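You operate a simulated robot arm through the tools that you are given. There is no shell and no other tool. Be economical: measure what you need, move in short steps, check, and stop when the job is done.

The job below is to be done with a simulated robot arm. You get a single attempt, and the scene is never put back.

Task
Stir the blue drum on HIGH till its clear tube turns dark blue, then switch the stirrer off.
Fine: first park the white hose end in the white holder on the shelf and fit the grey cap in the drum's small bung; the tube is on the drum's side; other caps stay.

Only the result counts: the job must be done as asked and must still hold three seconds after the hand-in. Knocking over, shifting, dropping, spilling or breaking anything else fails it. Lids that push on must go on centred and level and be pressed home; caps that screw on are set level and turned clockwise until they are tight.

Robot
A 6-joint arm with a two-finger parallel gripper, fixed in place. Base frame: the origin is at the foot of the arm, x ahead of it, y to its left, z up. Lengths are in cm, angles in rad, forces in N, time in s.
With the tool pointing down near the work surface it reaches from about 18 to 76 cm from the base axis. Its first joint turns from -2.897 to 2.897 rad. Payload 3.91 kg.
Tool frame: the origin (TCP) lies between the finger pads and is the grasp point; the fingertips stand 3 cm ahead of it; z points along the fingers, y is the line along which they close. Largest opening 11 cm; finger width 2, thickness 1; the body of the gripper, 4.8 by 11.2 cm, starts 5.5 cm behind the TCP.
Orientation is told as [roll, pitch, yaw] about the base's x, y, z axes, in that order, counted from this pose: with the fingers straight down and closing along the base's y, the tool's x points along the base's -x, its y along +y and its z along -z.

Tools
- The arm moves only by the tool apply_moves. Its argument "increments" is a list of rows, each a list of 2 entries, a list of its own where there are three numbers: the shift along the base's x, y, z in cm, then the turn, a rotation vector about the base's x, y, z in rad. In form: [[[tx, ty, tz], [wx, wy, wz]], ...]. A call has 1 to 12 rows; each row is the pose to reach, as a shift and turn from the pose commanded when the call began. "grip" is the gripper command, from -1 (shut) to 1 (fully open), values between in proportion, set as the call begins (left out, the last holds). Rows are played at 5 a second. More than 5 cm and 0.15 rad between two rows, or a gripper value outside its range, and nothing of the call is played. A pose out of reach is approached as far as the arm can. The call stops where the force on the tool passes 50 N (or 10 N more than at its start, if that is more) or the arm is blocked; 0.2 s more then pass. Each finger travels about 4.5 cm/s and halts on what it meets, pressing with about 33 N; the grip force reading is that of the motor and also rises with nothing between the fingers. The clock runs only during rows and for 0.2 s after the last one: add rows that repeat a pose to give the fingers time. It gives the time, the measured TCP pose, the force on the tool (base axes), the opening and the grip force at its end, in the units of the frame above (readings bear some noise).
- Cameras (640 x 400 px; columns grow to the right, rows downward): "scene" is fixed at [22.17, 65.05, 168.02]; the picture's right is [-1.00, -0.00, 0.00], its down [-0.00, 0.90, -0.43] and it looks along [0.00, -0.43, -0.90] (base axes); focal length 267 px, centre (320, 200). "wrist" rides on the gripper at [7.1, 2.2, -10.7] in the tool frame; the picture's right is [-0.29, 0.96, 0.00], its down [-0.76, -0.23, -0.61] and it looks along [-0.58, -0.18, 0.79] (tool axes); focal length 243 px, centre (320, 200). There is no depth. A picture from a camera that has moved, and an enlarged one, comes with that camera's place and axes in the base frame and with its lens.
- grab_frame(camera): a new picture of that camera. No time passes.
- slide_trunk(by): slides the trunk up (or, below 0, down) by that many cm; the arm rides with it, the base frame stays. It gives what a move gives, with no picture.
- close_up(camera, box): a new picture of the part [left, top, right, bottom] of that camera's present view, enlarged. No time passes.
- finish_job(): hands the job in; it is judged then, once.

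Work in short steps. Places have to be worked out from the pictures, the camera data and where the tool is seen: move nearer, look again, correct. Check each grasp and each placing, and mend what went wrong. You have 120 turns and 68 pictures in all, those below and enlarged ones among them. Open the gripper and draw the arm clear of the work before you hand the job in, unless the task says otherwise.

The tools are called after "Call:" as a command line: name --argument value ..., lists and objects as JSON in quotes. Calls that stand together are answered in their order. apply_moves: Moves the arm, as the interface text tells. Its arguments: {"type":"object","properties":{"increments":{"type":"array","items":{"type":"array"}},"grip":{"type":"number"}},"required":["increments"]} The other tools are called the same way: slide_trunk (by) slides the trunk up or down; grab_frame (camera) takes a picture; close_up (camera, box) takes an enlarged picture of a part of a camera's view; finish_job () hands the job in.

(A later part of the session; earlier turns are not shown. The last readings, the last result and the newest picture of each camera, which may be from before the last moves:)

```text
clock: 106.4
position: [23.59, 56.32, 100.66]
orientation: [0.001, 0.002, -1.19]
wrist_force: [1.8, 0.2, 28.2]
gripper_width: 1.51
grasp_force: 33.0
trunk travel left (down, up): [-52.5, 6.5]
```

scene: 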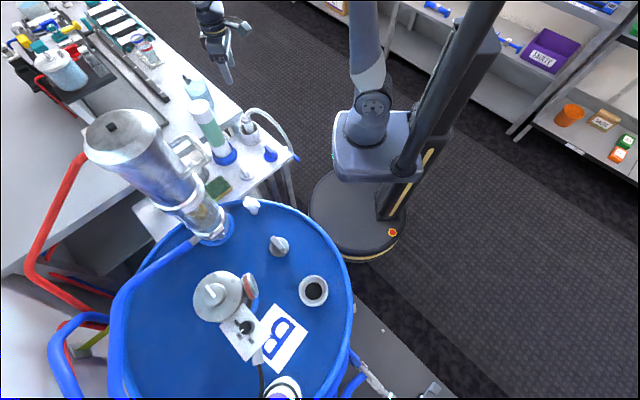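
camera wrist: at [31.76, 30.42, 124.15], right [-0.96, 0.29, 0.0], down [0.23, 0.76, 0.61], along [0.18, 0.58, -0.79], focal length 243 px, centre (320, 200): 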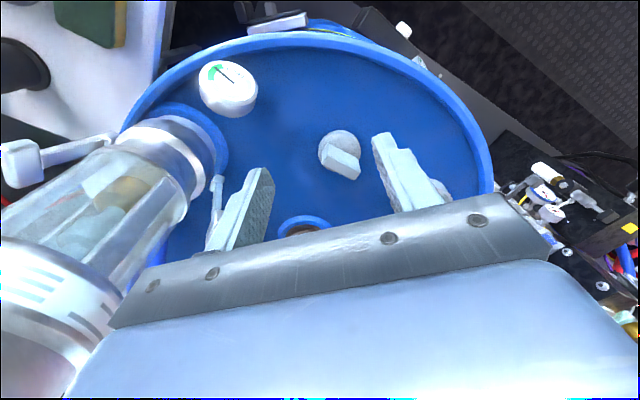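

I check engagement with a gentle pull.

Call:
apply_moves --increments '[[[0, 0, 0.2], [0, 0, 0]], [[0, 0, 0.38], [0, 0, 0]], [[0, 0, 0.38], [0, 0, 0]]]'

```text
clock: 107.2
position: [23.46, 56.27, 100.67]
orientation: [-0.002, -0.003, -1.188]
wrist_force: [0.2, -0.3, 3.1]
gripper_width: 1.51
grasp_force: 33.5
trunk travel left (down, up): [-52.5, 6.5]
```

Call:
apply_moves --increments '[[[0, 0, 0.1], [0, 0, 0]], [[0, 0, 0.15], [0, 0, 0]], [[0, 0, 0.15], [0, 0, 0]]]'

```text
clock: 108.0
position: [23.56, 56.25, 101.03]
orientation: [-0.001, 0.001, -1.185]
wrist_force: [-1.0, -0.1, -0.2]
gripper_width: 1.52
grasp_force: 32.5
trunk travel left (down, up): [-52.5, 6.5]
```

It still lifts freely after a half-turn well centred, so it may be a push-in cap needing more force. I press straight down in small steps, watching for a drop.

Call:
apply_moves --increments '[[[0, 0, -0.2], [0, 0, 0]], [[0, 0, -0.4], [0, 0, 0]], [[0, 0, -0.5], [0, 0, 0]], [[0, 0, -0.6], [0, 0, 0]], [[0, 0, -0.7], [0, 0, 0]], [[0, 0, -0.8], [0, 0, 0]], [[0, 0, -0.9], [0, 0, 0]], [[0, 0, -1.0], [0, 0, 0]]]'

```text
clock: 109.8
position: [23.59, 56.36, 100.64]
orientation: [0.009, 0.01, -1.187]
wrist_force: [2.5, 1.9, 48.1]
gripper_width: 1.52
grasp_force: 32.3
trunk travel left (down, up): [-52.5, 6.5]
```

Pressing with 48 N changes nothing: the cap already rests on the seat. So it needs continuous clockwise turning without lifting in between; I ease to ~15 N and continue turning to find the wrist's range.

Call:
apply_moves --increments '[[[0, 0, 0.35], [0, 0, 0]], [[0.06, -0.03, 0.35], [0, 0, 0]], [[0.06, -0.03, 0.35], [0, 0, -0.15]], [[0.06, -0.03, 0.35], [0, 0, -0.3]], [[0.06, -0.03, 0.35], [0, 0, -0.45]], [[0.06, -0.03, 0.35], [0, 0, -0.6]], [[0.06, -0.03, 0.35], [0, 0, -0.75]], [[0.06, -0.03, 0.35], [0, 0, -0.9]], [[0.06, -0.03, 0.35], [0, 0, -1.05]], [[0.06, -0.03, 0.35], [0, 0, -1.2]]]'

```text
clock: 111.6
position: [24.08, 55.98, 100.85]
orientation: [-0.022, 0.011, -1.769]
wrist_force: [-30.7, 3.0, 12.6]
gripper_width: 1.51
grasp_force: 33.0
out of reach, approached as far as the arm can: row 6, 7, 8
trunk travel left (down, up): [-52.5, 6.5]
stopped in row 8: the force on the tool passed its limit (the readings are from after the stop); the commanded pose is now the measured one
```

I hit the yaw limit (~−1.75). I release, rise, level the tool, recentre and rotate back by π to regrip.

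Call:
apply_moves --increments '[[[0, 0, 0], [0, 0, 0]], [[0, 0, 0], [0, 0, 0]], [[0, 0, 1.0], [0.02, -0.01, 0]], [[0, 0, 4.2], [0.022, -0.011, 0]], [[-0.4, 0.27, 4.2], [0.022, -0.011, 0.15]], [[-0.4, 0.27, 4.2], [0.022, -0.011, 0.3]], [[-0.4, 0.27, 4.2], [0.022, -0.011, 0.45]], [[-0.4, 0.27, 4.2], [0.022, -0.011, 0.59]], [[-0.4, 0.27, 4.2], [0.022, -0.011, 0.73]], [[-0.4, 0.27, 4.2], [0.022, -0.011, 0.87]], [[-0.4, 0.27, 4.2], [0.022, -0.011, 1.01]], [[-0.4, 0.27, 4.2], [0.022, -0.011, 1.15]]]' --grip -0.3

Call:
apply_moves --increments '[[[0, 0, 0], [0, 0, 0.15]], [[0, 0, 0], [0, 0, 0.3]], [[0, 0, 0], [0, 0, 0.45]], [[0, 0, 0], [0, 0, 0.6]], [[0, 0, 0], [0, 0, 0.75]], [[0, 0, 0], [0, 0, 0.9]], [[0, 0, 0], [0, 0, 1.05]], [[0, 0, 0], [0, 0, 1.2]], [[0, 0, 0], [0, 0, 1.35]], [[0, 0, 0], [0, 0, 1.5]], [[0, 0, 0], [0, 0, 1.65]], [[0, 0, 0], [0, 0, 1.8]]]'

```text
clock: 114.2
position: [24.34, 56.29, 104.72]
orientation: [0.0, 0.024, -0.62]
wrist_force: [0.0, 0.0, -0.3]
gripper_width: 3.87
grasp_force: 0.0
trunk travel left (down, up): [-52.5, 6.5]
```

```text
clock: 116.8
position: [24.35, 56.35, 104.8]
orientation: [-0.001, 0.022, 1.179]
wrist_force: [-0.6, -0.5, 0.7]
gripper_width: 3.84
grasp_force: 0.0
trunk travel left (down, up): [-52.5, 6.5]
```

I correct the remaining tilt and offset, align the yaw with the handle, and look.

Call:
apply_moves --increments '[[[-0.35, -0.05, 0], [0.02, -0.0084, 0.1]], [[-0.67, -0.1, 0], [0.02, -0.0084, 0.19]], [[-0.67, -0.1, 0], [0.02, -0.0084, 0.19]]]'

Call:
grab_frame --camera "wrist"

```text
clock: 117.6
position: [23.65, 56.23, 104.71]
orientation: [-0.005, 0.0, 1.369]
wrist_force: [0.7, 0.1, 0.1]
gripper_width: 3.85
grasp_force: 0.0
trunk travel left (down, up): [-52.5, 6.5]
```

```text
3 pictures are left
camera wrist: at [20.1, 49.59, 115.53], right [-0.88, 0.48, 0.0], down [0.38, 0.7, 0.61], along [0.29, 0.53, -0.79], focal length 243 px, centre (320, 200)
```

wrist: 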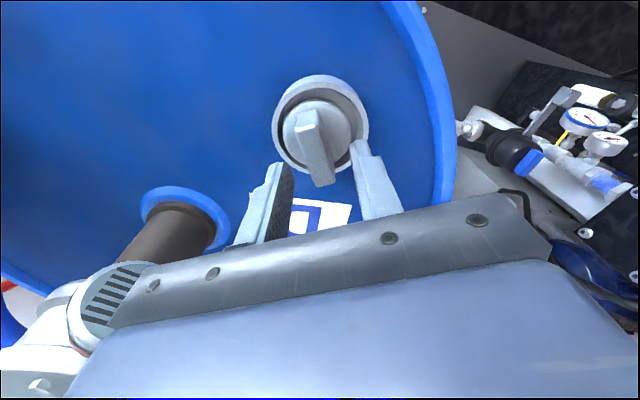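

The ring is on the axis; closing will bring the cap onto it too. I descend, grip, press lightly and turn a long continuous arc.

Call:
apply_moves --increments '[[[0, 0, -2], [0, 0, 0]], [[0, 0, -3.5], [0, 0, 0]], [[0, 0, -3.85], [0, 0, 0]]]'

Call:
apply_moves --increments '[[[0, 0, 0], [0, 0, 0]], [[0, 0, 0], [0, 0, 0]], [[0, 0, 0], [0, 0, 0]], [[0, 0, -0.15], [0, 0, 0]], [[0, 0, -0.25], [0, 0, 0]], [[0, 0, -0.25], [0, 0, -0.15]], [[0, 0, -0.25], [0, 0, -0.3]], [[0, 0, -0.25], [0, 0, -0.45]], [[0, 0, -0.25], [0, 0, -0.6]], [[0, 0, -0.25], [0, 0, -0.75]], [[0, 0, -0.25], [0, 0, -0.9]]]' --grip -1

Call:
apply_moves --increments '[[[0, 0, 0], [0, 0, -0.15]], [[0, 0, 0], [0, 0, -0.3]], [[0, 0, 0], [0, 0, -0.45]], [[0, 0, 0], [0, 0, -0.6]], [[0, 0, 0], [0, 0, -0.75]], [[0, 0, 0], [0, 0, -0.9]], [[0, 0, 0], [0, 0, -1.05]], [[0, 0, 0], [0, 0, -1.2]], [[0, 0, 0], [0, 0, -1.35]], [[0, 0, 0], [0, 0, -1.5]], [[0, 0, 0], [0, 0, -1.65]], [[0, 0, 0], [0, 0, -1.8]]]'

```text
clock: 118.4
position: [23.65, 56.17, 100.89]
orientation: [-0.003, 0.001, 1.367]
wrist_force: [-0.9, -0.6, -0.1]
gripper_width: 3.85
grasp_force: 0.0
trunk travel left (down, up): [-52.5, 6.5]
```

```text
clock: 120.8
position: [23.73, 55.98, 100.79]
orientation: [-0.003, 0.001, 0.465]
wrist_force: [4.0, 0.0, 24.4]
gripper_width: 1.56
grasp_force: 33.3
trunk travel left (down, up): [-52.5, 6.5]
```

```text
clock: 123.4
position: [23.7, 56.14, 100.69]
orientation: [-0.002, 0.003, -1.336]
wrist_force: [-0.4, 1.5, 13.7]
gripper_width: 1.52
grasp_force: 32.8
trunk travel left (down, up): [-52.5, 6.5]
```

At a fixed height command the force fell from 24 to 14 N while turning — the cap may be threading down. I release in place and regrip by +π for the next half-turn.

Call:
apply_moves --increments '[[[0, 0, 0.1], [0, 0, 0]], [[0, 0, 0.1], [0, 0, 0]], [[0, 0, 0.1], [0, 0, 0]], [[0, 0, 1.5], [0, 0, 0]], [[0, 0, 4.2], [0, 0, 0]], [[0, 0, 4.2], [0, 0, 0.15]], [[0, 0, 4.2], [0, 0, 0.3]], [[0, 0, 4.2], [0, 0, 0.45]], [[0, 0, 4.2], [0, 0, 0.6]], [[0, 0, 4.2], [0, 0, 0.75]], [[0, 0, 4.2], [0, 0, 0.9]], [[0, 0, 4.2], [0, 0, 1.05]]]' --grip -0.3

Call:
apply_moves --increments '[[[0, 0, 0], [0, 0, 0.15]], [[0, 0, 0], [0, 0, 0.3]], [[0, 0, 0], [0, 0, 0.45]], [[0, 0, 0], [0, 0, 0.6]], [[0, 0, 0], [0, 0, 0.75]], [[0, 0, 0], [0, 0, 0.9]], [[0, 0, 0], [0, 0, 1.05]], [[0, 0, 0], [0, 0, 1.2]], [[0, 0, 0], [0, 0, 1.35]], [[0, 0, 0], [0, 0, 1.5]], [[0, 0, 0], [0, 0, 1.65]], [[0, 0, 0], [0, 0, 1.8]]]'

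Call:
apply_moves --increments '[[[0, 0, 0], [0, 0, 0.15]], [[0, 0, 0], [0, 0, 0.292]], [[0, 0, -2], [0, 0, 0.292]], [[0, 0, -3.7], [0, 0, 0.292]], [[0, 0, -4.15], [0, 0, 0.292]]]'

Call:
apply_moves --increments '[[[0, 0, 0], [0, 0, 0]], [[0, 0, 0], [0, 0, 0]], [[0, 0, 0], [0, 0, 0]], [[0, 0, -0.1], [0, 0, 0]], [[0, 0, -0.15], [0, 0, 0]]]' --grip -1

```text
clock: 126.0
position: [23.84, 56.23, 104.89]
orientation: [-0.005, 0.002, -0.283]
wrist_force: [-0.3, 0.8, -0.9]
gripper_width: 3.85
grasp_force: 0.0
trunk travel left (down, up): [-52.5, 6.5]
```

```text
clock: 128.6
position: [23.69, 56.18, 104.87]
orientation: [-0.004, 0.002, 1.518]
wrist_force: [0.8, -0.3, 0.1]
gripper_width: 3.84
grasp_force: 0.0
trunk travel left (down, up): [-52.5, 6.5]
```

```text
clock: 129.8
position: [23.67, 56.1, 100.7]
orientation: [-0.004, 0.002, 1.807]
wrist_force: [0.2, -0.7, 0.4]
gripper_width: 3.86
grasp_force: 0.1
trunk travel left (down, up): [-52.5, 6.5]
```

```text
clock: 131.0
position: [23.6, 56.17, 100.59]
orientation: [-0.004, 0.001, 1.81]
wrist_force: [1.7, 0.9, 11.9]
gripper_width: 1.54
grasp_force: 33.1
trunk travel left (down, up): [-52.5, 6.5]
```

Regripped, lightly pressed. Turning the next half-turn.

Call:
apply_moves --increments '[[[0, 0, 0], [0, 0, -0.15]], [[0, 0, 0], [0, 0, -0.3]], [[0, 0, 0], [0, 0, -0.45]], [[0, 0, 0], [0, 0, -0.6]], [[0, 0, 0], [0, 0, -0.75]], [[0, 0, 0], [0, 0, -0.9]], [[0, 0, 0], [0, 0, -1.05]], [[0, 0, 0], [0, 0, -1.2]], [[0, 0, 0], [0, 0, -1.35]], [[0, 0, 0], [0, 0, -1.5]]]'

Call:
apply_moves --increments '[[[0, 0, 0], [0, 0, -0.15]], [[0, 0, 0], [0, 0, -0.3]], [[0, 0, 0], [0, 0, -0.45]], [[0, 0, 0], [0, 0, -0.6]], [[0, 0, 0], [0, 0, -0.75]], [[0, 0, 0], [0, 0, -0.9]], [[0, 0, 0], [0, 0, -1.05]], [[0, 0, 0], [0, 0, -1.2]], [[0, 0, 0], [0, 0, -1.35]], [[0, 0, 0], [0, 0, -1.5]], [[0, 0, 0], [0, 0, -1.65]]]'

```text
clock: 133.2
position: [23.64, 56.05, 100.65]
orientation: [-0.001, 0.0, 0.307]
wrist_force: [0.8, -2.1, 20.1]
gripper_width: 1.54
grasp_force: 32.6
trunk travel left (down, up): [-52.5, 6.5]
```

```text
clock: 135.6
position: [23.85, 56.02, 100.75]
orientation: [-0.002, 0.004, -1.343]
wrist_force: [7.0, 1.8, 26.3]
gripper_width: 1.54
grasp_force: 33.1
trunk travel left (down, up): [-52.5, 6.5]
```

Force readings don't show threading clearly. I do a non-destructive check: unload vertically, then nudge sideways 0.25 cm and read whether the cap is held.

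Call:
apply_moves --increments '[[[0, 0, 0.2], [0, 0, 0]], [[0, 0, 0.25], [0, 0, 0]], [[0, 0, 0.25], [0, 0, 0]]]'

Call:
apply_moves --increments '[[[-0.12, 0, 0], [0, 0, 0]], [[-0.25, 0, 0], [0, 0, 0]], [[-0.25, 0, 0], [0, 0, 0]]]'

```text
clock: 136.4
position: [23.71, 56.25, 100.59]
orientation: [-0.005, 0.0, -1.342]
wrist_force: [2.2, -1.3, 5.2]
gripper_width: 1.5
grasp_force: 32.8
trunk travel left (down, up): [-52.5, 6.5]
```

```text
clock: 137.2
position: [23.49, 56.14, 100.73]
orientation: [-0.003, 0.0, -1.341]
wrist_force: [0.2, -0.4, -0.5]
gripper_width: 1.52
grasp_force: 33.1
trunk travel left (down, up): [-52.5, 6.5]
```

The cap is free, so it isn't engaged. I'll find the exact bung centre by touch: lift 0.25 cm within the recess and probe the walls at ±x and ±y.

Call:
apply_moves --increments '[[[0.1, 0, 0.2], [0, 0, 0]], [[0.4, 0, 0.2], [0, 0, 0]], [[0.7, 0, 0.2], [0, 0, 0]], [[0.7, 0, 0.2], [0, 0, 0]]]'

Call:
apply_moves --increments '[[[-0.4, 0, 0], [0, 0, 0]], [[-0.8, 0, 0], [0, 0, 0]], [[-1.2, 0, 0], [0, 0, 0]], [[-1.2, 0, 0], [0, 0, 0]]]'

Call:
apply_moves --increments '[[[0.6, 0, 0], [0, 0, 0]], [[0.6, 0.3, 0], [0, 0, 0]], [[0.6, 0.6, 0], [0, 0, 0]], [[0.6, 0.6, 0], [0, 0, 0]]]'

Call:
apply_moves --increments '[[[0, -0.4, 0], [0, 0, 0]], [[0, -0.8, 0], [0, 0, 0]], [[0, -1.2, 0], [0, 0, 0]], [[0, -1.2, 0], [0, 0, 0]]]'

```text
clock: 138.2
position: [24.0, 56.01, 100.99]
orientation: [-0.004, 0.001, -1.339]
wrist_force: [-3.2, -0.1, 0.9]
gripper_width: 1.54
grasp_force: 33.3
trunk travel left (down, up): [-52.5, 6.5]
```

```text
clock: 139.2
position: [23.19, 56.27, 101.12]
orientation: [0.0, 0.003, -1.342]
wrist_force: [18.2, 0.0, 6.6]
gripper_width: 1.52
grasp_force: 33.0
trunk travel left (down, up): [-52.5, 6.5]
```

```text
clock: 140.2
position: [23.62, 56.6, 100.94]
orientation: [-0.004, 0.0, -1.342]
wrist_force: [2.9, -18.3, 5.8]
gripper_width: 1.52
grasp_force: 32.9
trunk travel left (down, up): [-52.5, 6.5]
```

```text
clock: 141.2
position: [23.49, 55.8, 101.0]
orientation: [-0.002, 0.006, -1.34]
wrist_force: [3.6, 14.1, -1.0]
gripper_width: 1.54
grasp_force: 33.1
trunk travel left (down, up): [-52.5, 6.5]
```

The touch probe gives a clear ±0.47 cm play and the exact centre for this yaw: shift (+0.08, +0.58) from here. I go there, rotate back +3.14 in the lifted state and probe again to get the grip eccentricity.

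Call:
apply_moves --increments '[[[0.08, 0.3, 0], [0, 0, 0]], [[0.08, 0.58, 0], [0, 0, 0]], [[0.08, 0.58, 0], [0, 0, 0.15]], [[0.08, 0.58, 0], [0, 0, 0.3]], [[0.08, 0.58, 0], [0, 0, 0.45]], [[0.08, 0.58, 0], [0, 0, 0.6]], [[0.08, 0.58, 0], [0, 0, 0.75]], [[0.08, 0.58, 0], [0, 0, 0.9]], [[0.08, 0.58, 0], [0, 0, 1.05]], [[0.08, 0.58, 0], [0, 0, 1.2]], [[0.08, 0.58, 0], [0, 0, 1.35]], [[0.08, 0.58, 0], [0, 0, 1.5]]]'

Call:
apply_moves --increments '[[[0, 0, 0], [0, 0, 0.15]], [[0, 0, 0], [0, 0, 0.3]], [[0, 0, 0], [0, 0, 0.45]], [[0, 0, 0], [0, 0, 0.6]], [[0, 0, 0], [0, 0, 0.75]], [[0, 0, 0], [0, 0, 0.9]], [[0, 0, 0], [0, 0, 1.05]], [[0, 0, 0], [0, 0, 1.2]], [[0, 0, 0], [0, 0, 1.35]], [[0, 0, 0], [0, 0, 1.5]], [[0, 0, 0], [0, 0, 1.642]]]'

Call:
apply_moves --increments '[[[0.3, 0, 0], [0, 0, 0]], [[0.6, 0, 0], [0, 0, 0]], [[0.6, 0, 0], [0, 0, 0]]]'

Call:
apply_moves --increments '[[[-0.4, 0, 0], [0, 0, 0]], [[-0.8, 0, 0], [0, 0, 0]], [[-1.2, 0, 0], [0, 0, 0]], [[-1.2, 0, 0], [0, 0, 0]]]'

Call:
apply_moves --increments '[[[0.6, 0, 0], [0, 0, 0]], [[0.6, 0.3, 0], [0, 0, 0]], [[0.6, 0.6, 0], [0, 0, 0]], [[0.6, 0.6, 0], [0, 0, 0]]]'

Call:
apply_moves --increments '[[[0, -0.4, 0], [0, 0, 0]], [[0, -0.8, 0], [0, 0, 0]], [[0, -1.2, 0], [0, 0, 0]], [[0, -1.2, 0], [0, 0, 0]]]'

```text
clock: 143.8
position: [23.68, 56.14, 101.01]
orientation: [-0.005, 0.003, 0.16]
wrist_force: [-0.6, 0.2, -0.4]
gripper_width: 1.52
grasp_force: 32.9
trunk travel left (down, up): [-52.5, 6.5]
```

```text
clock: 146.2
position: [23.65, 56.24, 101.01]
orientation: [-0.002, 0.003, 1.803]
wrist_force: [0.3, 0.1, -0.2]
gripper_width: 1.51
grasp_force: 33.4
trunk travel left (down, up): [-52.5, 6.5]
```

```text
clock: 147.0
position: [24.07, 56.19, 101.0]
orientation: [-0.002, -0.002, 1.801]
wrist_force: [-8.9, 1.0, 3.2]
gripper_width: 1.52
grasp_force: 33.0
trunk travel left (down, up): [-52.5, 6.5]
```

```text
clock: 148.0
position: [23.34, 56.15, 101.01]
orientation: [-0.006, 0.002, 1.798]
wrist_force: [17.3, -0.5, 1.6]
gripper_width: 1.55
grasp_force: 32.7
trunk travel left (down, up): [-52.5, 6.5]
```

```text
clock: 149.0
position: [23.6, 56.56, 101.07]
orientation: [-0.002, 0.001, 1.801]
wrist_force: [0.5, -7.4, 2.2]
gripper_width: 1.53
grasp_force: 32.8
trunk travel left (down, up): [-52.5, 6.5]
```

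```text
clock: 150.0
position: [23.72, 55.94, 100.96]
orientation: [-0.005, -0.003, 1.802]
wrist_force: [2.0, 22.2, 1.2]
gripper_width: 1.56
grasp_force: 32.9
trunk travel left (down, up): [-52.5, 6.5]
```

The eccentricity is only ~0.04 cm, so I now have the centre to ±0.05. I go to it, press down with moderate force and turn a full 3.1 rad.

Call:
apply_moves --increments '[[[0.02, 0.3, 0], [0, 0, 0]], [[0.03, 0.64, 0], [0, 0, 0]], [[0.03, 0.64, 0], [0, 0, 0]], [[0.03, 0.64, -0.2], [0, 0, 0]], [[0.03, 0.64, -0.35], [0, 0, 0]], [[0.03, 0.64, -0.45], [0, 0, 0]], [[0.03, 0.64, -0.45], [0, 0, -0.15]], [[0.03, 0.64, -0.45], [0, 0, -0.3]], [[0.03, 0.64, -0.45], [0, 0, -0.45]], [[0.03, 0.64, -0.45], [0, 0, -0.6]]]'

Call:
apply_moves --increments '[[[0, 0, 0], [0, 0, -0.15]], [[0, 0, 0], [0, 0, -0.3]], [[0, 0, 0], [0, 0, -0.45]], [[0, 0, 0], [0, 0, -0.6]], [[0, 0, 0], [0, 0, -0.75]], [[0, 0, 0], [0, 0, -0.9]], [[0, 0, 0], [0, 0, -1.05]], [[0, 0, 0], [0, 0, -1.2]]]'

Call:
apply_moves --increments '[[[0, 0, 0], [0, 0, -0.15]], [[0, 0, 0], [0, 0, -0.3]], [[0, 0, 0], [0, 0, -0.45]], [[0, 0, 0], [0, 0, -0.6]], [[0, 0, 0], [0, 0, -0.75]], [[0, 0, 0], [0, 0, -0.9]], [[0, 0, 0], [0, 0, -1.05]], [[0, 0, 0], [0, 0, -1.2]], [[0, 0, 0], [0, 0, -1.35]]]'

```text
clock: 152.2
position: [23.63, 56.15, 100.7]
orientation: [-0.002, -0.001, 1.196]
wrist_force: [2.9, -2.3, 16.2]
gripper_width: 1.54
grasp_force: 32.6
trunk travel left (down, up): [-52.5, 6.5]
```

```text
clock: 154.0
position: [23.63, 56.07, 100.7]
orientation: [-0.002, -0.001, -0.001]
wrist_force: [-2.1, -6.4, 21.8]
gripper_width: 1.53
grasp_force: 33.3
trunk travel left (down, up): [-52.5, 6.5]
```

```text
clock: 156.0
position: [23.64, 56.12, 100.69]
orientation: [-0.002, 0.003, -1.353]
wrist_force: [4.9, 0.8, 23.5]
gripper_width: 1.53
grasp_force: 33.1
trunk travel left (down, up): [-52.5, 6.5]
```

I check engagement again: unload and nudge sideways 0.3 cm.

Call:
apply_moves --increments '[[[0, 0, 0.2], [0, 0, 0]], [[0, 0, 0.25], [0, 0, 0]], [[0.15, 0, 0.25], [0, 0, 0]], [[0.3, 0, 0.25], [0, 0, 0]], [[0.3, 0, 0.25], [0, 0, 0]]]'

```text
clock: 157.2
position: [24.0, 56.19, 100.84]
orientation: [-0.003, 0.001, -1.349]
wrist_force: [-1.3, 0.1, 0.4]
gripper_width: 1.52
grasp_force: 32.9
trunk travel left (down, up): [-52.5, 6.5]
```

Still free after a centred half-turn. I try one longer continuous turn: recentre, wind the wrist back to yaw ~2.85 while unloaded, then press and turn 4.3 rad.

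Call:
apply_moves --increments '[[[-0.3, 0, 0.2], [0, 0, 0]], [[-0.3, 0, 0.2], [0, 0, 0.15]], [[-0.3, 0, 0.2], [0, 0, 0.3]], [[-0.3, 0, 0.2], [0, 0, 0.45]], [[-0.3, 0, 0.2], [0, 0, 0.6]], [[-0.3, 0, 0.2], [0, 0, 0.75]], [[-0.3, 0, 0.2], [0, 0, 0.9]], [[-0.3, 0, 0.2], [0, 0, 1.05]], [[-0.3, 0, 0.2], [0, 0, 1.2]], [[-0.3, 0, 0.2], [0, 0, 1.35]], [[-0.3, 0, 0.2], [0, 0, 1.5]]]'

Call:
apply_moves --increments '[[[0, 0, 0], [0, 0, 0.15]], [[0, 0, 0], [0, 0, 0.3]], [[0, 0, 0], [0, 0, 0.45]], [[0, 0, 0], [0, 0, 0.6]], [[0, 0, 0], [0, 0, 0.75]], [[0, 0, 0], [0, 0, 0.9]], [[0, 0, 0], [0, 0, 1.05]], [[0, 0, 0], [0, 0, 1.2]], [[0, 0, 0], [0, 0, 1.35]], [[0, 0, 0], [0, 0, 1.5]], [[0, 0, 0], [0, 0, 1.65]]]'

Call:
apply_moves --increments '[[[0, 0, 0], [0, 0, 0.15]], [[0, 0, 0], [0, 0, 0.3]], [[0, 0, 0], [0, 0, 0.45]], [[0, 0, 0], [0, 0, 0.6]], [[0, 0, 0], [0, 0, 0.75]], [[0, 0, 0], [0, 0, 0.9]], [[0, 0, 0], [0, 0, 1.05]], [[0, 0, -0.2], [0, 0, 1.05]], [[0, 0, -0.4], [0, 0, 1.05]], [[0, 0, -0.5], [0, 0, 1.05]]]'

```text
clock: 159.6
position: [23.66, 56.12, 100.9]
orientation: [-0.003, 0.0, 0.154]
wrist_force: [1.0, -0.4, -0.7]
gripper_width: 1.55
grasp_force: 33.3
trunk travel left (down, up): [-52.5, 6.5]
```

```text
clock: 162.0
position: [23.63, 56.22, 101.12]
orientation: [-0.003, 0.004, 1.803]
wrist_force: [-0.1, 0.2, -1.1]
gripper_width: 1.52
grasp_force: 33.1
trunk travel left (down, up): [-52.5, 6.5]
```

```text
clock: 164.2
position: [23.68, 56.24, 100.71]
orientation: [-0.007, 0.001, 2.849]
wrist_force: [0.3, 0.6, 12.1]
gripper_width: 1.54
grasp_force: 32.9
trunk travel left (down, up): [-52.5, 6.5]
```

Centred and pressed at 12 N, yaw 2.85. Now the long clockwise turn.

Call:
apply_moves --increments '[[[0, 0, -0.05], [0, 0, -0.15]], [[0, 0, -0.05], [0, 0, -0.3]], [[0, 0, -0.05], [0, 0, -0.45]], [[0, 0, -0.05], [0, 0, -0.6]], [[0, 0, -0.05], [0, 0, -0.75]], [[0, 0, -0.05], [0, 0, -0.9]], [[0, 0, -0.05], [0, 0, -1.05]], [[0, 0, -0.05], [0, 0, -1.2]], [[0, 0, -0.05], [0, 0, -1.35]], [[0, 0, -0.05], [0, 0, -1.5]], [[0, 0, -0.05], [0, 0, -1.65]], [[0, 0, -0.05], [0, 0, -1.8]]]'

Call:
apply_moves --increments '[[[0, 0, 0], [0, 0, -0.15]], [[0, 0, 0], [0, 0, -0.3]], [[0, 0, 0], [0, 0, -0.45]], [[0, 0, 0], [0, 0, -0.6]], [[0, 0, 0], [0, 0, -0.75]], [[0, 0, 0], [0, 0, -0.9]], [[0, 0, 0], [0, 0, -1.05]], [[0, 0, 0], [0, 0, -1.2]], [[0, 0, 0], [0, 0, -1.35]], [[0, 0, 0], [0, 0, -1.5]], [[0, 0, 0], [0, 0, -1.65]], [[0, 0, 0], [0, 0, -1.8]]]'

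Call:
apply_moves --increments '[[[0, 0, 0], [0, 0, -0.15]], [[0, 0, 0], [0, 0, -0.3]], [[0, 0, 0], [0, 0, -0.45]], [[0, 0, 0], [0, 0, -0.6]]]'

Call:
apply_moves --increments '[[[0, 0, 0.2], [0, 0, 0]], [[0.15, 0, 0.25], [0, 0, 0]], [[0.3, 0, 0.25], [0, 0, 0]], [[0.3, 0, 0.25], [0, 0, 0]]]'

```text
clock: 166.8
position: [23.65, 56.02, 100.66]
orientation: [-0.002, -0.002, 1.049]
wrist_force: [2.1, -5.2, 30.2]
gripper_width: 1.52
grasp_force: 33.4
trunk travel left (down, up): [-52.5, 6.5]
```

```text
clock: 169.4
position: [23.7, 56.14, 100.71]
orientation: [0.003, 0.003, -0.752]
wrist_force: [4.6, 5.8, 30.4]
gripper_width: 1.52
grasp_force: 32.3
trunk travel left (down, up): [-52.5, 6.5]
```

```text
clock: 170.4
position: [23.74, 56.07, 100.64]
orientation: [-0.001, 0.004, -1.351]
wrist_force: [8.7, 2.1, 31.4]
gripper_width: 1.52
grasp_force: 32.5
trunk travel left (down, up): [-52.5, 6.5]
```

```text
clock: 171.4
position: [23.76, 56.05, 100.77]
orientation: [-0.003, -0.002, -1.351]
wrist_force: [-3.9, -0.4, 11.9]
gripper_width: 1.55
grasp_force: 32.9
trunk travel left (down, up): [-52.5, 6.5]
```

Call:
apply_moves --increments '[[[0, 0, 0.08], [0, 0, 0]], [[0, 0, 0.12], [0, 0, 0]], [[0, 0, 0.12], [0, 0, 0]]]'

```text
clock: 172.2
position: [24.06, 56.19, 100.73]
orientation: [-0.003, 0.001, -1.352]
wrist_force: [-1.1, 1.4, -1.0]
gripper_width: 1.51
grasp_force: 32.8
trunk travel left (down, up): [-52.5, 6.5]
```

No thread effect is felt; it's a seat-in plug. To finish properly I recentre, press firmly, turn clockwise, release, regrip by +π and turn clockwise again with a firm press, then let go.

Call:
apply_moves --increments '[[[-0.15, 0, 0.05], [0, 0, 0]], [[-0.3, 0, 0.05], [0, 0, 0]], [[-0.3, 0, -0.15], [0, 0, 0]], [[-0.3, 0, -0.35], [0, 0, 0]], [[-0.3, 0, -0.45], [0, 0, -0.1]], [[-0.3, 0, -0.45], [0, 0, -0.2]]]'

Call:
apply_moves --increments '[[[0, 0, 0.2], [0, 0, 0]], [[0, 0, 0.3], [0, 0, 0]], [[0, 0, 0.3], [0, 0, 0]], [[0, 0, 1.5], [0, 0, 0]], [[0, 0, 4.2], [0, 0, 0]], [[0, 0, 4.2], [0, 0, 0.15]], [[0, 0, 4.2], [0, 0, 0.3]], [[0, 0, 4.2], [0, 0, 0.45]], [[0, 0, 4.2], [0, 0, 0.6]], [[0, 0, 4.2], [0, 0, 0.75]], [[0, 0, 4.2], [0, 0, 0.9]], [[0, 0, 4.2], [0, 0, 1.05]]]' --grip -0.3

Call:
apply_moves --increments '[[[0, 0, 0], [0, 0, 0.15]], [[0, 0, 0], [0, 0, 0.3]], [[0, 0, 0], [0, 0, 0.45]], [[0, 0, 0], [0, 0, 0.6]], [[0, 0, 0], [0, 0, 0.75]], [[0, 0, 0], [0, 0, 0.9]], [[0, 0, 0], [0, 0, 1.05]], [[0, 0, 0], [0, 0, 1.2]], [[0, 0, 0], [0, 0, 1.35]], [[0, 0, 0], [0, 0, 1.5]], [[0, 0, 0], [0, 0, 1.65]], [[0, 0, 0], [0, 0, 1.8]]]'

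Call:
apply_moves --increments '[[[0, 0, 0], [0, 0, 0.15]], [[0, 0, 0], [0, 0, 0.292]], [[0, 0, -2], [0, 0, 0.292]], [[0, 0, -3.7], [0, 0, 0.292]], [[0, 0, -4.1], [0, 0, 0.292]]]'

Call:
apply_moves --increments '[[[0, 0, 0], [0, 0, 0]], [[0, 0, 0], [0, 0, 0]], [[0, 0, 0], [0, 0, 0]], [[0, 0, -0.15], [0, 0, 0]], [[0, 0, -0.3], [0, 0, 0]], [[0, 0, -0.3], [0, 0, -0.15]], [[0, 0, -0.3], [0, 0, -0.3]], [[0, 0, -0.3], [0, 0, -0.45]], [[0, 0, -0.3], [0, 0, -0.6]], [[0, 0, -0.3], [0, 0, -0.75]], [[0, 0, -0.3], [0, 0, -0.9]], [[0, 0, -0.3], [0, 0, -1.05]]]' --grip -1

Call:
apply_moves --increments '[[[0, 0, 0], [0, 0, -0.15]], [[0, 0, 0], [0, 0, -0.3]], [[0, 0, 0], [0, 0, -0.45]], [[0, 0, 0], [0, 0, -0.6]], [[0, 0, 0], [0, 0, -0.75]], [[0, 0, 0], [0, 0, -0.9]], [[0, 0, 0], [0, 0, -1.05]], [[0, 0, 0], [0, 0, -1.2]], [[0, 0, 0], [0, 0, -1.35]], [[0, 0, 0], [0, 0, -1.5]], [[0, 0, 0], [0, 0, -1.65]], [[0, 0, 0], [0, 0, -1.8]]]'

```text
clock: 173.6
position: [23.75, 56.15, 100.69]
orientation: [0.0, 0.006, -1.551]
wrist_force: [8.1, 0.4, 27.0]
gripper_width: 1.53
grasp_force: 32.9
trunk travel left (down, up): [-52.5, 6.5]
```

```text
clock: 176.2
position: [23.68, 56.25, 104.64]
orientation: [-0.004, 0.003, -0.498]
wrist_force: [0.0, -0.5, 0.4]
gripper_width: 3.84
grasp_force: 0.0
trunk travel left (down, up): [-52.5, 6.5]
```

```text
clock: 178.8
position: [23.71, 56.15, 104.7]
orientation: [-0.002, 0.001, 1.304]
wrist_force: [-0.1, -0.1, -0.2]
gripper_width: 3.86
grasp_force: 0.1
trunk travel left (down, up): [-52.5, 6.5]
```

```text
clock: 180.0
position: [23.63, 56.15, 100.64]
orientation: [-0.003, -0.002, 1.593]
wrist_force: [0.3, 1.8, 10.3]
gripper_width: 3.86
grasp_force: 0.1
trunk travel left (down, up): [-52.5, 6.5]
```

```text
clock: 182.6
position: [23.48, 56.2, 100.62]
orientation: [0.002, -0.005, 0.541]
wrist_force: [-0.7, -1.0, 41.4]
gripper_width: 1.51
grasp_force: 32.7
trunk travel left (down, up): [-52.5, 6.5]
```

```text
clock: 185.2
position: [23.82, 56.16, 100.78]
orientation: [0.003, 0.01, -1.26]
wrist_force: [11.3, 1.9, 42.4]
gripper_width: 1.55
grasp_force: 32.9
trunk travel left (down, up): [-52.5, 6.5]
```

I ease off, release and rise clear.

Call:
apply_moves --increments '[[[0, 0, 0.3], [0, 0, 0]], [[0, 0, 0.4], [0, 0, 0]]]'

Call:
apply_moves --increments '[[[0, 0, 0], [0, 0, 0]], [[0, 0, 0], [0, 0, 0]], [[0, 0, 0.3], [0, 0, 0]], [[0, 0, 2], [0, 0, 0]], [[0, 0, 5], [0, 0, 0]], [[0, 0, 8], [0, 0, 0]], [[0, 0, 11], [0, 0, 0.15]], [[0, 0, 13], [0, 0, 0.3]], [[0, 0, 13], [0, 0, 0.45]]]' --grip -0.3

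```text
clock: 185.8
position: [23.71, 56.21, 100.67]
orientation: [-0.003, 0.003, -1.259]
wrist_force: [8.3, 2.6, 26.1]
gripper_width: 1.53
grasp_force: 33.0
trunk travel left (down, up): [-52.5, 6.5]
```

```text
clock: 187.8
position: [23.75, 56.16, 113.56]
orientation: [-0.003, 0.003, -0.805]
wrist_force: [-1.0, -0.7, 0.2]
gripper_width: 3.83
grasp_force: 0.1
trunk travel left (down, up): [-52.5, 6.5]
```

Cap seated. From earlier pictures I triangulate the control knob top at about (36.4, 64.8, 110.9). I move above it at z≈122 while turning to yaw ≈1.5.

Call:
apply_moves --increments '[[[0, 0, 3], [0, 0, 0.15]], [[0, 0, 6], [0, 0, 0.3]], [[0, 0, 9], [0, 0, 0.45]], [[1, 1, 10], [0, 0, 0.6]], [[2, 2, 10], [0, 0, 0.75]], [[3, 3, 10], [0, 0, 0.9]], [[4, 4, 10], [0, 0, 1.05]], [[5.5, 4.5, 10], [0, 0, 1.2]], [[7, 5, 10], [0, 0, 1.35]], [[8, 5.5, 10], [0, 0, 1.5]], [[9, 6, 10], [0, 0, 1.65]], [[10, 6.5, 10], [0, 0, 1.8]]]'

Call:
apply_moves --increments '[[[1, 0.2, 0], [0, 0, 0.15]], [[1.5, 0.4, 0], [0, 0, 0.3]], [[2, 0.6, -1], [0, 0, 0.45]], [[2.3, 0.6, -2], [0, 0, 0.5]]]'

```text
clock: 190.4
position: [31.29, 57.13, 120.04]
orientation: [0.0, -0.016, 0.995]
wrist_force: [0.7, 0.1, -0.7]
gripper_width: 3.84
grasp_force: 0.0
out of reach, approached as far as the arm can: row 4, 5, 6, 7, 8, 9, 10, 11, 12
trunk travel left (down, up): [-52.5, 6.5]
```

```text
clock: 191.4
position: [32.99, 56.71, 118.16]
orientation: [-0.002, 0.0, 1.495]
wrist_force: [0.1, -0.2, 0.5]
gripper_width: 3.85
grasp_force: 0.0
out of reach, approached as far as the arm can: row 1, 2, 3, 4
trunk travel left (down, up): [-52.5, 6.5]
```

The tool-down pose is out of reach there, so I raise the trunk 6.5 cm and will tilt the tool outward by 0.35 rad to reach the knob.

Call:
slide_trunk --by 6.5

Call:
apply_moves --increments '[[[0, 0, 0], [0.1, 0, 0.02]], [[0, 0, 0], [0.2, 0, 0.05]], [[0, 0, 0], [0.3, 0, 0.08]], [[0, 0, 0], [0.35, 0, 0.08]]]'

```text
clock: 192.4
position: [32.98, 56.6, 124.62]
orientation: [-0.002, 0.001, 1.492]
wrist_force: [-0.3, 0.2, 0.4]
gripper_width: 3.86
grasp_force: 0.0
trunk travel left (down, up): [-59.0, 0.0]
```

```text
clock: 193.4
position: [32.99, 56.62, 124.65]
orientation: [0.011, -0.348, 1.57]
wrist_force: [-0.3, -0.7, 0.0]
gripper_width: 3.86
grasp_force: 0.1
trunk travel left (down, up): [-59.0, 0.0]
```

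Commands follow the measured pose. I open to ~5 cm and move to just above the knob, then look.

Call:
apply_moves --increments '[[[1, 2, -1.5], [0, 0, 0]], [[2, 4, -3], [0, 0, 0]], [[3, 6, -4.5], [0, 0, 0]], [[3.1, 7, -6.5], [0, 0, 0]], [[3.1, 7.3, -8], [0, 0, 0]]]' --grip -0.05

Call:
grab_frame --camera "wrist"

```text
clock: 194.6
position: [36.11, 63.89, 116.68]
orientation: [0.012, -0.347, 1.57]
wrist_force: [0.1, 1.1, 1.1]
gripper_width: 5.23
grasp_force: 0.0
trunk travel left (down, up): [-59.0, 0.0]
```

```text
2 pictures are left
camera wrist: at [34.05, 53.43, 124.32], right [-0.96, 0.27, 0.11], down [0.24, 0.51, 0.83], along [0.17, 0.82, -0.55], focal length 243 px, centre (320, 200)
```

wrist: 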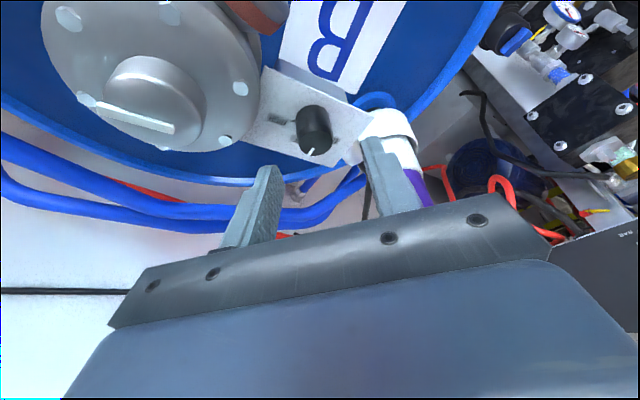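

The knob is between the fingers: top at about (36.2, 64.85, 112.0), plate ~109. I lower to bring the pads around it, then close.

Call:
apply_moves --increments '[[[0.09, 0.3, -1.3], [0, 0, 0]], [[0.09, 0.32, -2.6], [0, 0, 0]], [[0.09, 0.33, -3.4], [0, 0, 0]], [[0.09, 0.33, -3.9], [0, 0, 0]]]'

Call:
apply_moves --increments '[[[0, 0, 0], [0, 0, 0]], [[0, 0, 0], [0, 0, 0]], [[0, 0, 0], [0, 0, 0]], [[0, 0, 0], [0, 0, 0]]]' --grip -1

```text
clock: 195.6
position: [36.24, 64.22, 112.8]
orientation: [0.011, -0.348, 1.571]
wrist_force: [-0.4, -0.7, 2.9]
gripper_width: 5.23
grasp_force: 0.1
trunk travel left (down, up): [-59.0, 0.0]
```

```text
clock: 196.6
position: [36.16, 64.23, 112.86]
orientation: [0.012, -0.348, 1.571]
wrist_force: [0.6, -2.1, 3.0]
gripper_width: 2.48
grasp_force: 44.4
trunk travel left (down, up): [-59.0, 0.0]
```

The knob is gripped (2.48 cm). I turn it clockwise (OFF→HIGH, seen from above) by 1.05 rad about its own axis.

Call:
apply_moves --increments '[[[-0.092, 0.013, 0], [0, 0, -0.15]], [[-0.181, 0.04, 0], [0, 0, -0.3]], [[-0.266, 0.079, 0], [0, 0, -0.45]], [[-0.343, 0.131, 0], [0, 0, -0.6]], [[-0.412, 0.193, 0], [0, 0, -0.75]], [[-0.47, 0.266, 0], [0, 0, -0.9]], [[-0.518, 0.346, 0], [0, 0, -1.05]], [[-0.518, 0.346, 0], [0, 0, -1.05]]]'

Call:
close_up --camera "scene" --box '[190, 200, 400, 400]'

```text
clock: 198.4
position: [35.65, 64.52, 112.92]
orientation: [0.011, -0.345, 0.518]
wrist_force: [0.1, -7.3, 4.8]
gripper_width: 2.42
grasp_force: 45.5
trunk travel left (down, up): [-59.0, 0.0]
```

```text
2.00 times, centred on (295, 300) of scene
camera zoom: at [22.17, 65.05, 168.02], right [-1.0, 0.0, 0.0], down [0.0, 0.9, -0.43], along [0.0, -0.43, -0.9], focal length 533 px, centre (370, 0)
```

zoom: 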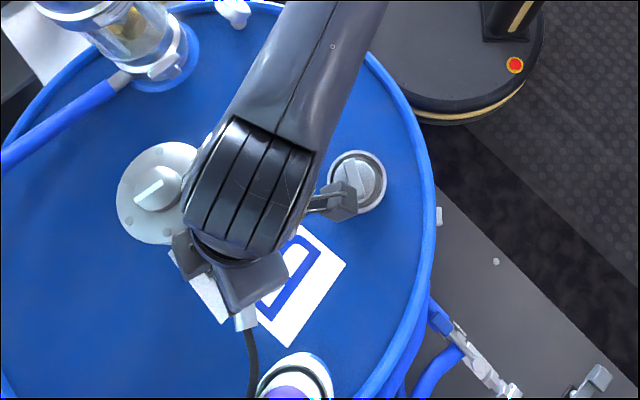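

The knob is turned as intended. I release it, retreat upward and go back toward the start viewpoint, from which the drum's side fittings and tube are visible, waiting there while it stirs.

Call:
apply_moves --increments '[[[0, 0, 0], [0, 0, 0]], [[0, 0, 0], [0, 0, 0]], [[0, 0, 0], [0, 0, 0]], [[0, -0.2, 1.5], [0, 0, 0]], [[-0.3, -0.6, 3.8], [0, 0, 0]], [[-2, -3.5, 6], [0, 0, 0]], [[-4, -7, 8], [0, 0, 0]], [[-6, -10.5, 9.5], [0, 0, 0]], [[-8, -14, 10], [0, 0, 0]], [[-10, -17.5, 11], [0, 0, 0]]]' --grip -0.05

Call:
apply_moves --increments '[[[-2, -2, 1], [-0.05, 0.09, 0]], [[-4, -5, 2], [-0.1, 0.18, 0]], [[-6, -8, 4], [-0.14, 0.25, 0]], [[-9, -11, 7], [-0.171, 0.3, 0]], [[-12, -14, 9], [-0.171, 0.3, 0]], [[-13.6, -16.8, 10], [-0.171, 0.3, 0]]]'

Call:
apply_moves --increments '[[[0, 0, 0], [0, 0, -0.14]], [[0, 0, 0], [0, 0, -0.28]], [[0, 0, 0], [0, 0, -0.42]], [[0, 0, 0], [0, 0, -0.518]], [[0, 0, 0], [0, 0, -0.518]], [[0, 0, 0], [0, 0, -0.518]], [[0, 0, 0], [0, 0, -0.518]], [[0, 0, 0], [0, 0, -0.518]], [[0, 0, 0], [0, 0, -0.518]], [[0, 0, 0], [0, 0, -0.518]], [[0, 0, 0], [0, 0, -0.518]], [[0, 0, 0], [0, 0, -0.518]]]'

```text
clock: 200.6
position: [25.56, 47.04, 123.75]
orientation: [0.01, -0.35, 0.521]
wrist_force: [-0.3, -0.1, 0.9]
gripper_width: 5.23
grasp_force: 0.1
trunk travel left (down, up): [-59.0, 0.0]
```

```text
refused: row 4 steps farther than a row can; nothing moved
```

```text
clock: 203.2
position: [25.6, 46.99, 123.66]
orientation: [0.011, -0.347, 0.005]
wrist_force: [0.0, -0.1, 0.2]
gripper_width: 5.24
grasp_force: 0.1
trunk travel left (down, up): [-59.0, 0.0]
```

One part was refused (step too long). At yaw 0 I now untilt and move on to the start viewpoint in smaller steps.

Call:
apply_moves --increments '[[[-2, -2.5, 1.5], [0, 0.1, 0]], [[-4, -5, 3], [0, 0.2, 0]], [[-6, -7.5, 4.5], [0, 0.3, 0]], [[-8, -10, 6], [0, 0.347, 0]], [[-10, -12.5, 7.5], [0, 0.347, 0]], [[-12, -15, 9], [0, 0.347, 0]], [[-13.6, -16.8, 10.4], [0, 0.347, 0]]]'

Call:
apply_moves --increments '[[[0, 0, 0], [0, 0, 0]], [[0, 0, 0], [0, 0, 0]], [[0, 0, 0], [0, 0, 0]], [[0, 0, 0], [0, 0, 0]], [[0, 0, 0], [0, 0, 0]], [[0, 0, 0], [0, 0, 0]], [[0, 0, 0], [0, 0, 0]], [[0, 0, 0], [0, 0, 0]], [[0, 0, 0], [0, 0, 0]], [[0, 0, 0], [0, 0, 0]], [[0, 0, 0], [0, 0, 0]], [[0, 0, 0], [0, 0, 0]]]'

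Call:
apply_moves --increments '[[[0, 0, 0], [0, 0, 0]], [[0, 0, 0], [0, 0, 0]], [[0, 0, 0], [0, 0, 0]], [[0, 0, 0], [0, 0, 0]], [[0, 0, 0], [0, 0, 0]], [[0, 0, 0], [0, 0, 0]], [[0, 0, 0], [0, 0, 0]], [[0, 0, 0], [0, 0, 0]], [[0, 0, 0], [0, 0, 0]], [[0, 0, 0], [0, 0, 0]], [[0, 0, 0], [0, 0, 0]], [[0, 0, 0], [0, 0, 0]]]'

Call:
apply_moves --increments '[[[0, 0, 0], [0, 0, 0]], [[0, 0, 0], [0, 0, 0]], [[0, 0, 0], [0, 0, 0]], [[0, 0, 0], [0, 0, 0]], [[0, 0, 0], [0, 0, 0]], [[0, 0, 0], [0, 0, 0]], [[0, 0, 0], [0, 0, 0]], [[0, 0, 0], [0, 0, 0]], [[0, 0, 0], [0, 0, 0]], [[0, 0, 0], [0, 0, 0]], [[0, 0, 0], [0, 0, 0]], [[0, 0, 0], [0, 0, 0]]]'

Call:
apply_moves --increments '[[[0, 0, 0], [0, 0, 0]], [[0, 0, 0], [0, 0, 0]], [[0, 0, 0], [0, 0, 0]], [[0, 0, 0], [0, 0, 0]], [[0, 0, 0], [0, 0, 0]], [[0, 0, 0], [0, 0, 0]], [[0, 0, 0], [0, 0, 0]], [[0, 0, 0], [0, 0, 0]], [[0, 0, 0], [0, 0, 0]], [[0, 0, 0], [0, 0, 0]], [[0, 0, 0], [0, 0, 0]], [[0, 0, 0], [0, 0, 0]]]'

Call:
apply_moves --increments '[[[0, 0, 0], [0, 0, 0]], [[0, 0, 0], [0, 0, 0]], [[0, 0, 0], [0, 0, 0]], [[0, 0, 0], [0, 0, 0]], [[0, 0, 0], [0, 0, 0]], [[0, 0, 0], [0, 0, 0]], [[0, 0, 0], [0, 0, 0]], [[0, 0, 0], [0, 0, 0]], [[0, 0, 0], [0, 0, 0]], [[0, 0, 0], [0, 0, 0]], [[0, 0, 0], [0, 0, 0]], [[0, 0, 0], [0, 0, 0]]]'

Call:
apply_moves --increments '[[[0, 0, 0], [0, 0, 0]], [[0, 0, 0], [0, 0, 0]], [[0, 0, 0], [0, 0, 0]], [[0, 0, 0], [0, 0, 0]], [[0, 0, 0], [0, 0, 0]], [[0, 0, 0], [0, 0, 0]], [[0, 0, 0], [0, 0, 0]], [[0, 0, 0], [0, 0, 0]], [[0, 0, 0], [0, 0, 0]], [[0, 0, 0], [0, 0, 0]], [[0, 0, 0], [0, 0, 0]], [[0, 0, 0], [0, 0, 0]]]'

Call:
apply_moves --increments '[[[0, 0, 0], [0, 0, 0]], [[0, 0, 0], [0, 0, 0]], [[0, 0, 0], [0, 0, 0]], [[0, 0, 0], [0, 0, 0]], [[0, 0, 0], [0, 0, 0]], [[0, 0, 0], [0, 0, 0]], [[0, 0, 0], [0, 0, 0]], [[0, 0, 0], [0, 0, 0]], [[0, 0, 0], [0, 0, 0]], [[0, 0, 0], [0, 0, 0]], [[0, 0, 0], [0, 0, 0]], [[0, 0, 0], [0, 0, 0]]]'

```text
clock: 204.8
position: [11.97, 30.4, 134.26]
orientation: [0.013, -0.002, 0.003]
wrist_force: [-0.4, -0.6, 0.0]
gripper_width: 5.23
grasp_force: 0.1
trunk travel left (down, up): [-59.0, 0.0]
```

```text
clock: 207.4
position: [12.1, 30.37, 134.15]
orientation: [0.012, -0.002, 0.001]
wrist_force: [0.4, -0.6, -0.5]
gripper_width: 5.22
grasp_force: 0.1
trunk travel left (down, up): [-59.0, 0.0]
```

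```text
clock: 210.0
position: [12.05, 30.41, 134.18]
orientation: [0.014, -0.002, 0.002]
wrist_force: [0.2, 1.2, -0.7]
gripper_width: 5.22
grasp_force: 0.0
trunk travel left (down, up): [-59.0, 0.0]
```

```text
clock: 212.6
position: [12.01, 30.42, 134.19]
orientation: [0.012, -0.002, 0.003]
wrist_force: [0.4, -1.2, -0.8]
gripper_width: 5.24
grasp_force: 0.0
trunk travel left (down, up): [-59.0, 0.0]
```

```text
clock: 215.2
position: [11.95, 30.34, 134.18]
orientation: [0.012, -0.002, 0.001]
wrist_force: [-0.1, 0.8, 0.2]
gripper_width: 5.21
grasp_force: 0.0
trunk travel left (down, up): [-59.0, 0.0]
```

```text
clock: 217.8
position: [11.99, 30.44, 134.14]
orientation: [0.013, -0.001, 0.002]
wrist_force: [-0.6, -0.8, 0.0]
gripper_width: 5.22
grasp_force: 0.0
trunk travel left (down, up): [-59.0, 0.0]
```

```text
clock: 220.4
position: [12.0, 30.37, 134.12]
orientation: [0.012, -0.003, 0.003]
wrist_force: [0.6, 0.8, 0.3]
gripper_width: 5.24
grasp_force: 0.0
trunk travel left (down, up): [-59.0, 0.0]
```

```text
clock: 223.0
position: [12.07, 30.39, 134.14]
orientation: [0.011, -0.004, 0.001]
wrist_force: [1.3, 0.4, -0.3]
gripper_width: 5.24
grasp_force: 0.0
trunk travel left (down, up): [-59.0, 0.0]
```

About 25 s of stirring so far. I wait ~20 s more before spending the last picture.

Call:
apply_moves --increments '[[[0, 0, 0], [0, 0, 0]], [[0, 0, 0], [0, 0, 0]], [[0, 0, 0], [0, 0, 0]], [[0, 0, 0], [0, 0, 0]], [[0, 0, 0], [0, 0, 0]], [[0, 0, 0], [0, 0, 0]], [[0, 0, 0], [0, 0, 0]], [[0, 0, 0], [0, 0, 0]], [[0, 0, 0], [0, 0, 0]], [[0, 0, 0], [0, 0, 0]], [[0, 0, 0], [0, 0, 0]], [[0, 0, 0], [0, 0, 0]]]'

Call:
apply_moves --increments '[[[0, 0, 0], [0, 0, 0]], [[0, 0, 0], [0, 0, 0]], [[0, 0, 0], [0, 0, 0]], [[0, 0, 0], [0, 0, 0]], [[0, 0, 0], [0, 0, 0]], [[0, 0, 0], [0, 0, 0]], [[0, 0, 0], [0, 0, 0]], [[0, 0, 0], [0, 0, 0]], [[0, 0, 0], [0, 0, 0]], [[0, 0, 0], [0, 0, 0]], [[0, 0, 0], [0, 0, 0]], [[0, 0, 0], [0, 0, 0]]]'

Call:
apply_moves --increments '[[[0, 0, 0], [0, 0, 0]], [[0, 0, 0], [0, 0, 0]], [[0, 0, 0], [0, 0, 0]], [[0, 0, 0], [0, 0, 0]], [[0, 0, 0], [0, 0, 0]], [[0, 0, 0], [0, 0, 0]], [[0, 0, 0], [0, 0, 0]], [[0, 0, 0], [0, 0, 0]], [[0, 0, 0], [0, 0, 0]], [[0, 0, 0], [0, 0, 0]], [[0, 0, 0], [0, 0, 0]], [[0, 0, 0], [0, 0, 0]]]'

Call:
apply_moves --increments '[[[0, 0, 0], [0, 0, 0]], [[0, 0, 0], [0, 0, 0]], [[0, 0, 0], [0, 0, 0]], [[0, 0, 0], [0, 0, 0]], [[0, 0, 0], [0, 0, 0]], [[0, 0, 0], [0, 0, 0]], [[0, 0, 0], [0, 0, 0]], [[0, 0, 0], [0, 0, 0]], [[0, 0, 0], [0, 0, 0]], [[0, 0, 0], [0, 0, 0]], [[0, 0, 0], [0, 0, 0]], [[0, 0, 0], [0, 0, 0]]]'

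Call:
apply_moves --increments '[[[0, 0, 0], [0, 0, 0]], [[0, 0, 0], [0, 0, 0]], [[0, 0, 0], [0, 0, 0]], [[0, 0, 0], [0, 0, 0]], [[0, 0, 0], [0, 0, 0]], [[0, 0, 0], [0, 0, 0]], [[0, 0, 0], [0, 0, 0]], [[0, 0, 0], [0, 0, 0]], [[0, 0, 0], [0, 0, 0]], [[0, 0, 0], [0, 0, 0]], [[0, 0, 0], [0, 0, 0]], [[0, 0, 0], [0, 0, 0]]]'

Call:
apply_moves --increments '[[[0, 0, 0], [0, 0, 0]], [[0, 0, 0], [0, 0, 0]], [[0, 0, 0], [0, 0, 0]], [[0, 0, 0], [0, 0, 0]], [[0, 0, 0], [0, 0, 0]], [[0, 0, 0], [0, 0, 0]], [[0, 0, 0], [0, 0, 0]], [[0, 0, 0], [0, 0, 0]], [[0, 0, 0], [0, 0, 0]], [[0, 0, 0], [0, 0, 0]], [[0, 0, 0], [0, 0, 0]], [[0, 0, 0], [0, 0, 0]]]'

Call:
apply_moves --increments '[[[0, 0, 0], [0, 0, 0]], [[0, 0, 0], [0, 0, 0]], [[0, 0, 0], [0, 0, 0]], [[0, 0, 0], [0, 0, 0]], [[0, 0, 0], [0, 0, 0]], [[0, 0, 0], [0, 0, 0]], [[0, 0, 0], [0, 0, 0]], [[0, 0, 0], [0, 0, 0]], [[0, 0, 0], [0, 0, 0]], [[0, 0, 0], [0, 0, 0]], [[0, 0, 0], [0, 0, 0]], [[0, 0, 0], [0, 0, 0]]]'

Call:
close_up --camera "wrist" --box '[325, 0, 615, 181]'

```text
clock: 225.6
position: [12.04, 30.34, 134.16]
orientation: [0.012, -0.002, 0.002]
wrist_force: [0.0, 0.3, -0.3]
gripper_width: 5.25
grasp_force: 0.1
trunk travel left (down, up): [-59.0, 0.0]
```

```text
clock: 228.2
position: [12.06, 30.42, 134.24]
orientation: [0.012, -0.002, 0.002]
wrist_force: [-0.1, 0.5, -0.3]
gripper_width: 5.22
grasp_force: 0.1
trunk travel left (down, up): [-59.0, 0.0]
```

```text
clock: 230.8
position: [11.93, 30.4, 134.16]
orientation: [0.012, -0.002, 0.003]
wrist_force: [0.1, 0.1, 0.2]
gripper_width: 5.23
grasp_force: 0.1
trunk travel left (down, up): [-59.0, 0.0]
```

```text
clock: 233.4
position: [12.01, 30.39, 134.19]
orientation: [0.012, -0.001, 0.002]
wrist_force: [0.2, 0.2, 0.3]
gripper_width: 5.23
grasp_force: 0.1
trunk travel left (down, up): [-59.0, 0.0]
```

```text
clock: 236.0
position: [12.01, 30.4, 134.16]
orientation: [0.012, -0.001, 0.002]
wrist_force: [0.7, -0.4, -1.2]
gripper_width: 5.24
grasp_force: 0.0
trunk travel left (down, up): [-59.0, 0.0]
```

```text
clock: 238.6
position: [12.06, 30.43, 134.21]
orientation: [0.012, -0.001, 0.002]
wrist_force: [0.2, -0.8, -0.1]
gripper_width: 5.25
grasp_force: 0.1
trunk travel left (down, up): [-59.0, 0.0]
```

```text
clock: 241.2
position: [12.05, 30.32, 134.14]
orientation: [0.012, -0.002, 0.002]
wrist_force: [-0.5, -0.4, 0.1]
gripper_width: 5.23
grasp_force: 0.1
trunk travel left (down, up): [-59.0, 0.0]
```

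```text
2.21 times, centred on (470, 90) of wrist
camera zoom: at [4.88, 32.32, 144.97], right [0.29, 0.96, 0.01], down [0.76, -0.24, 0.61], along [0.58, -0.17, -0.8], focal length 535 px, centre (-11, 442)
```

zoom: 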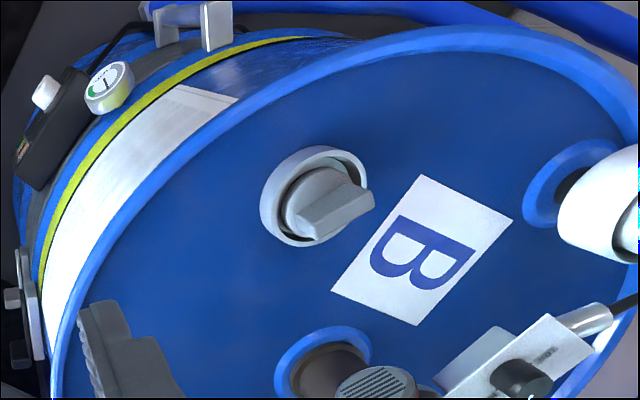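

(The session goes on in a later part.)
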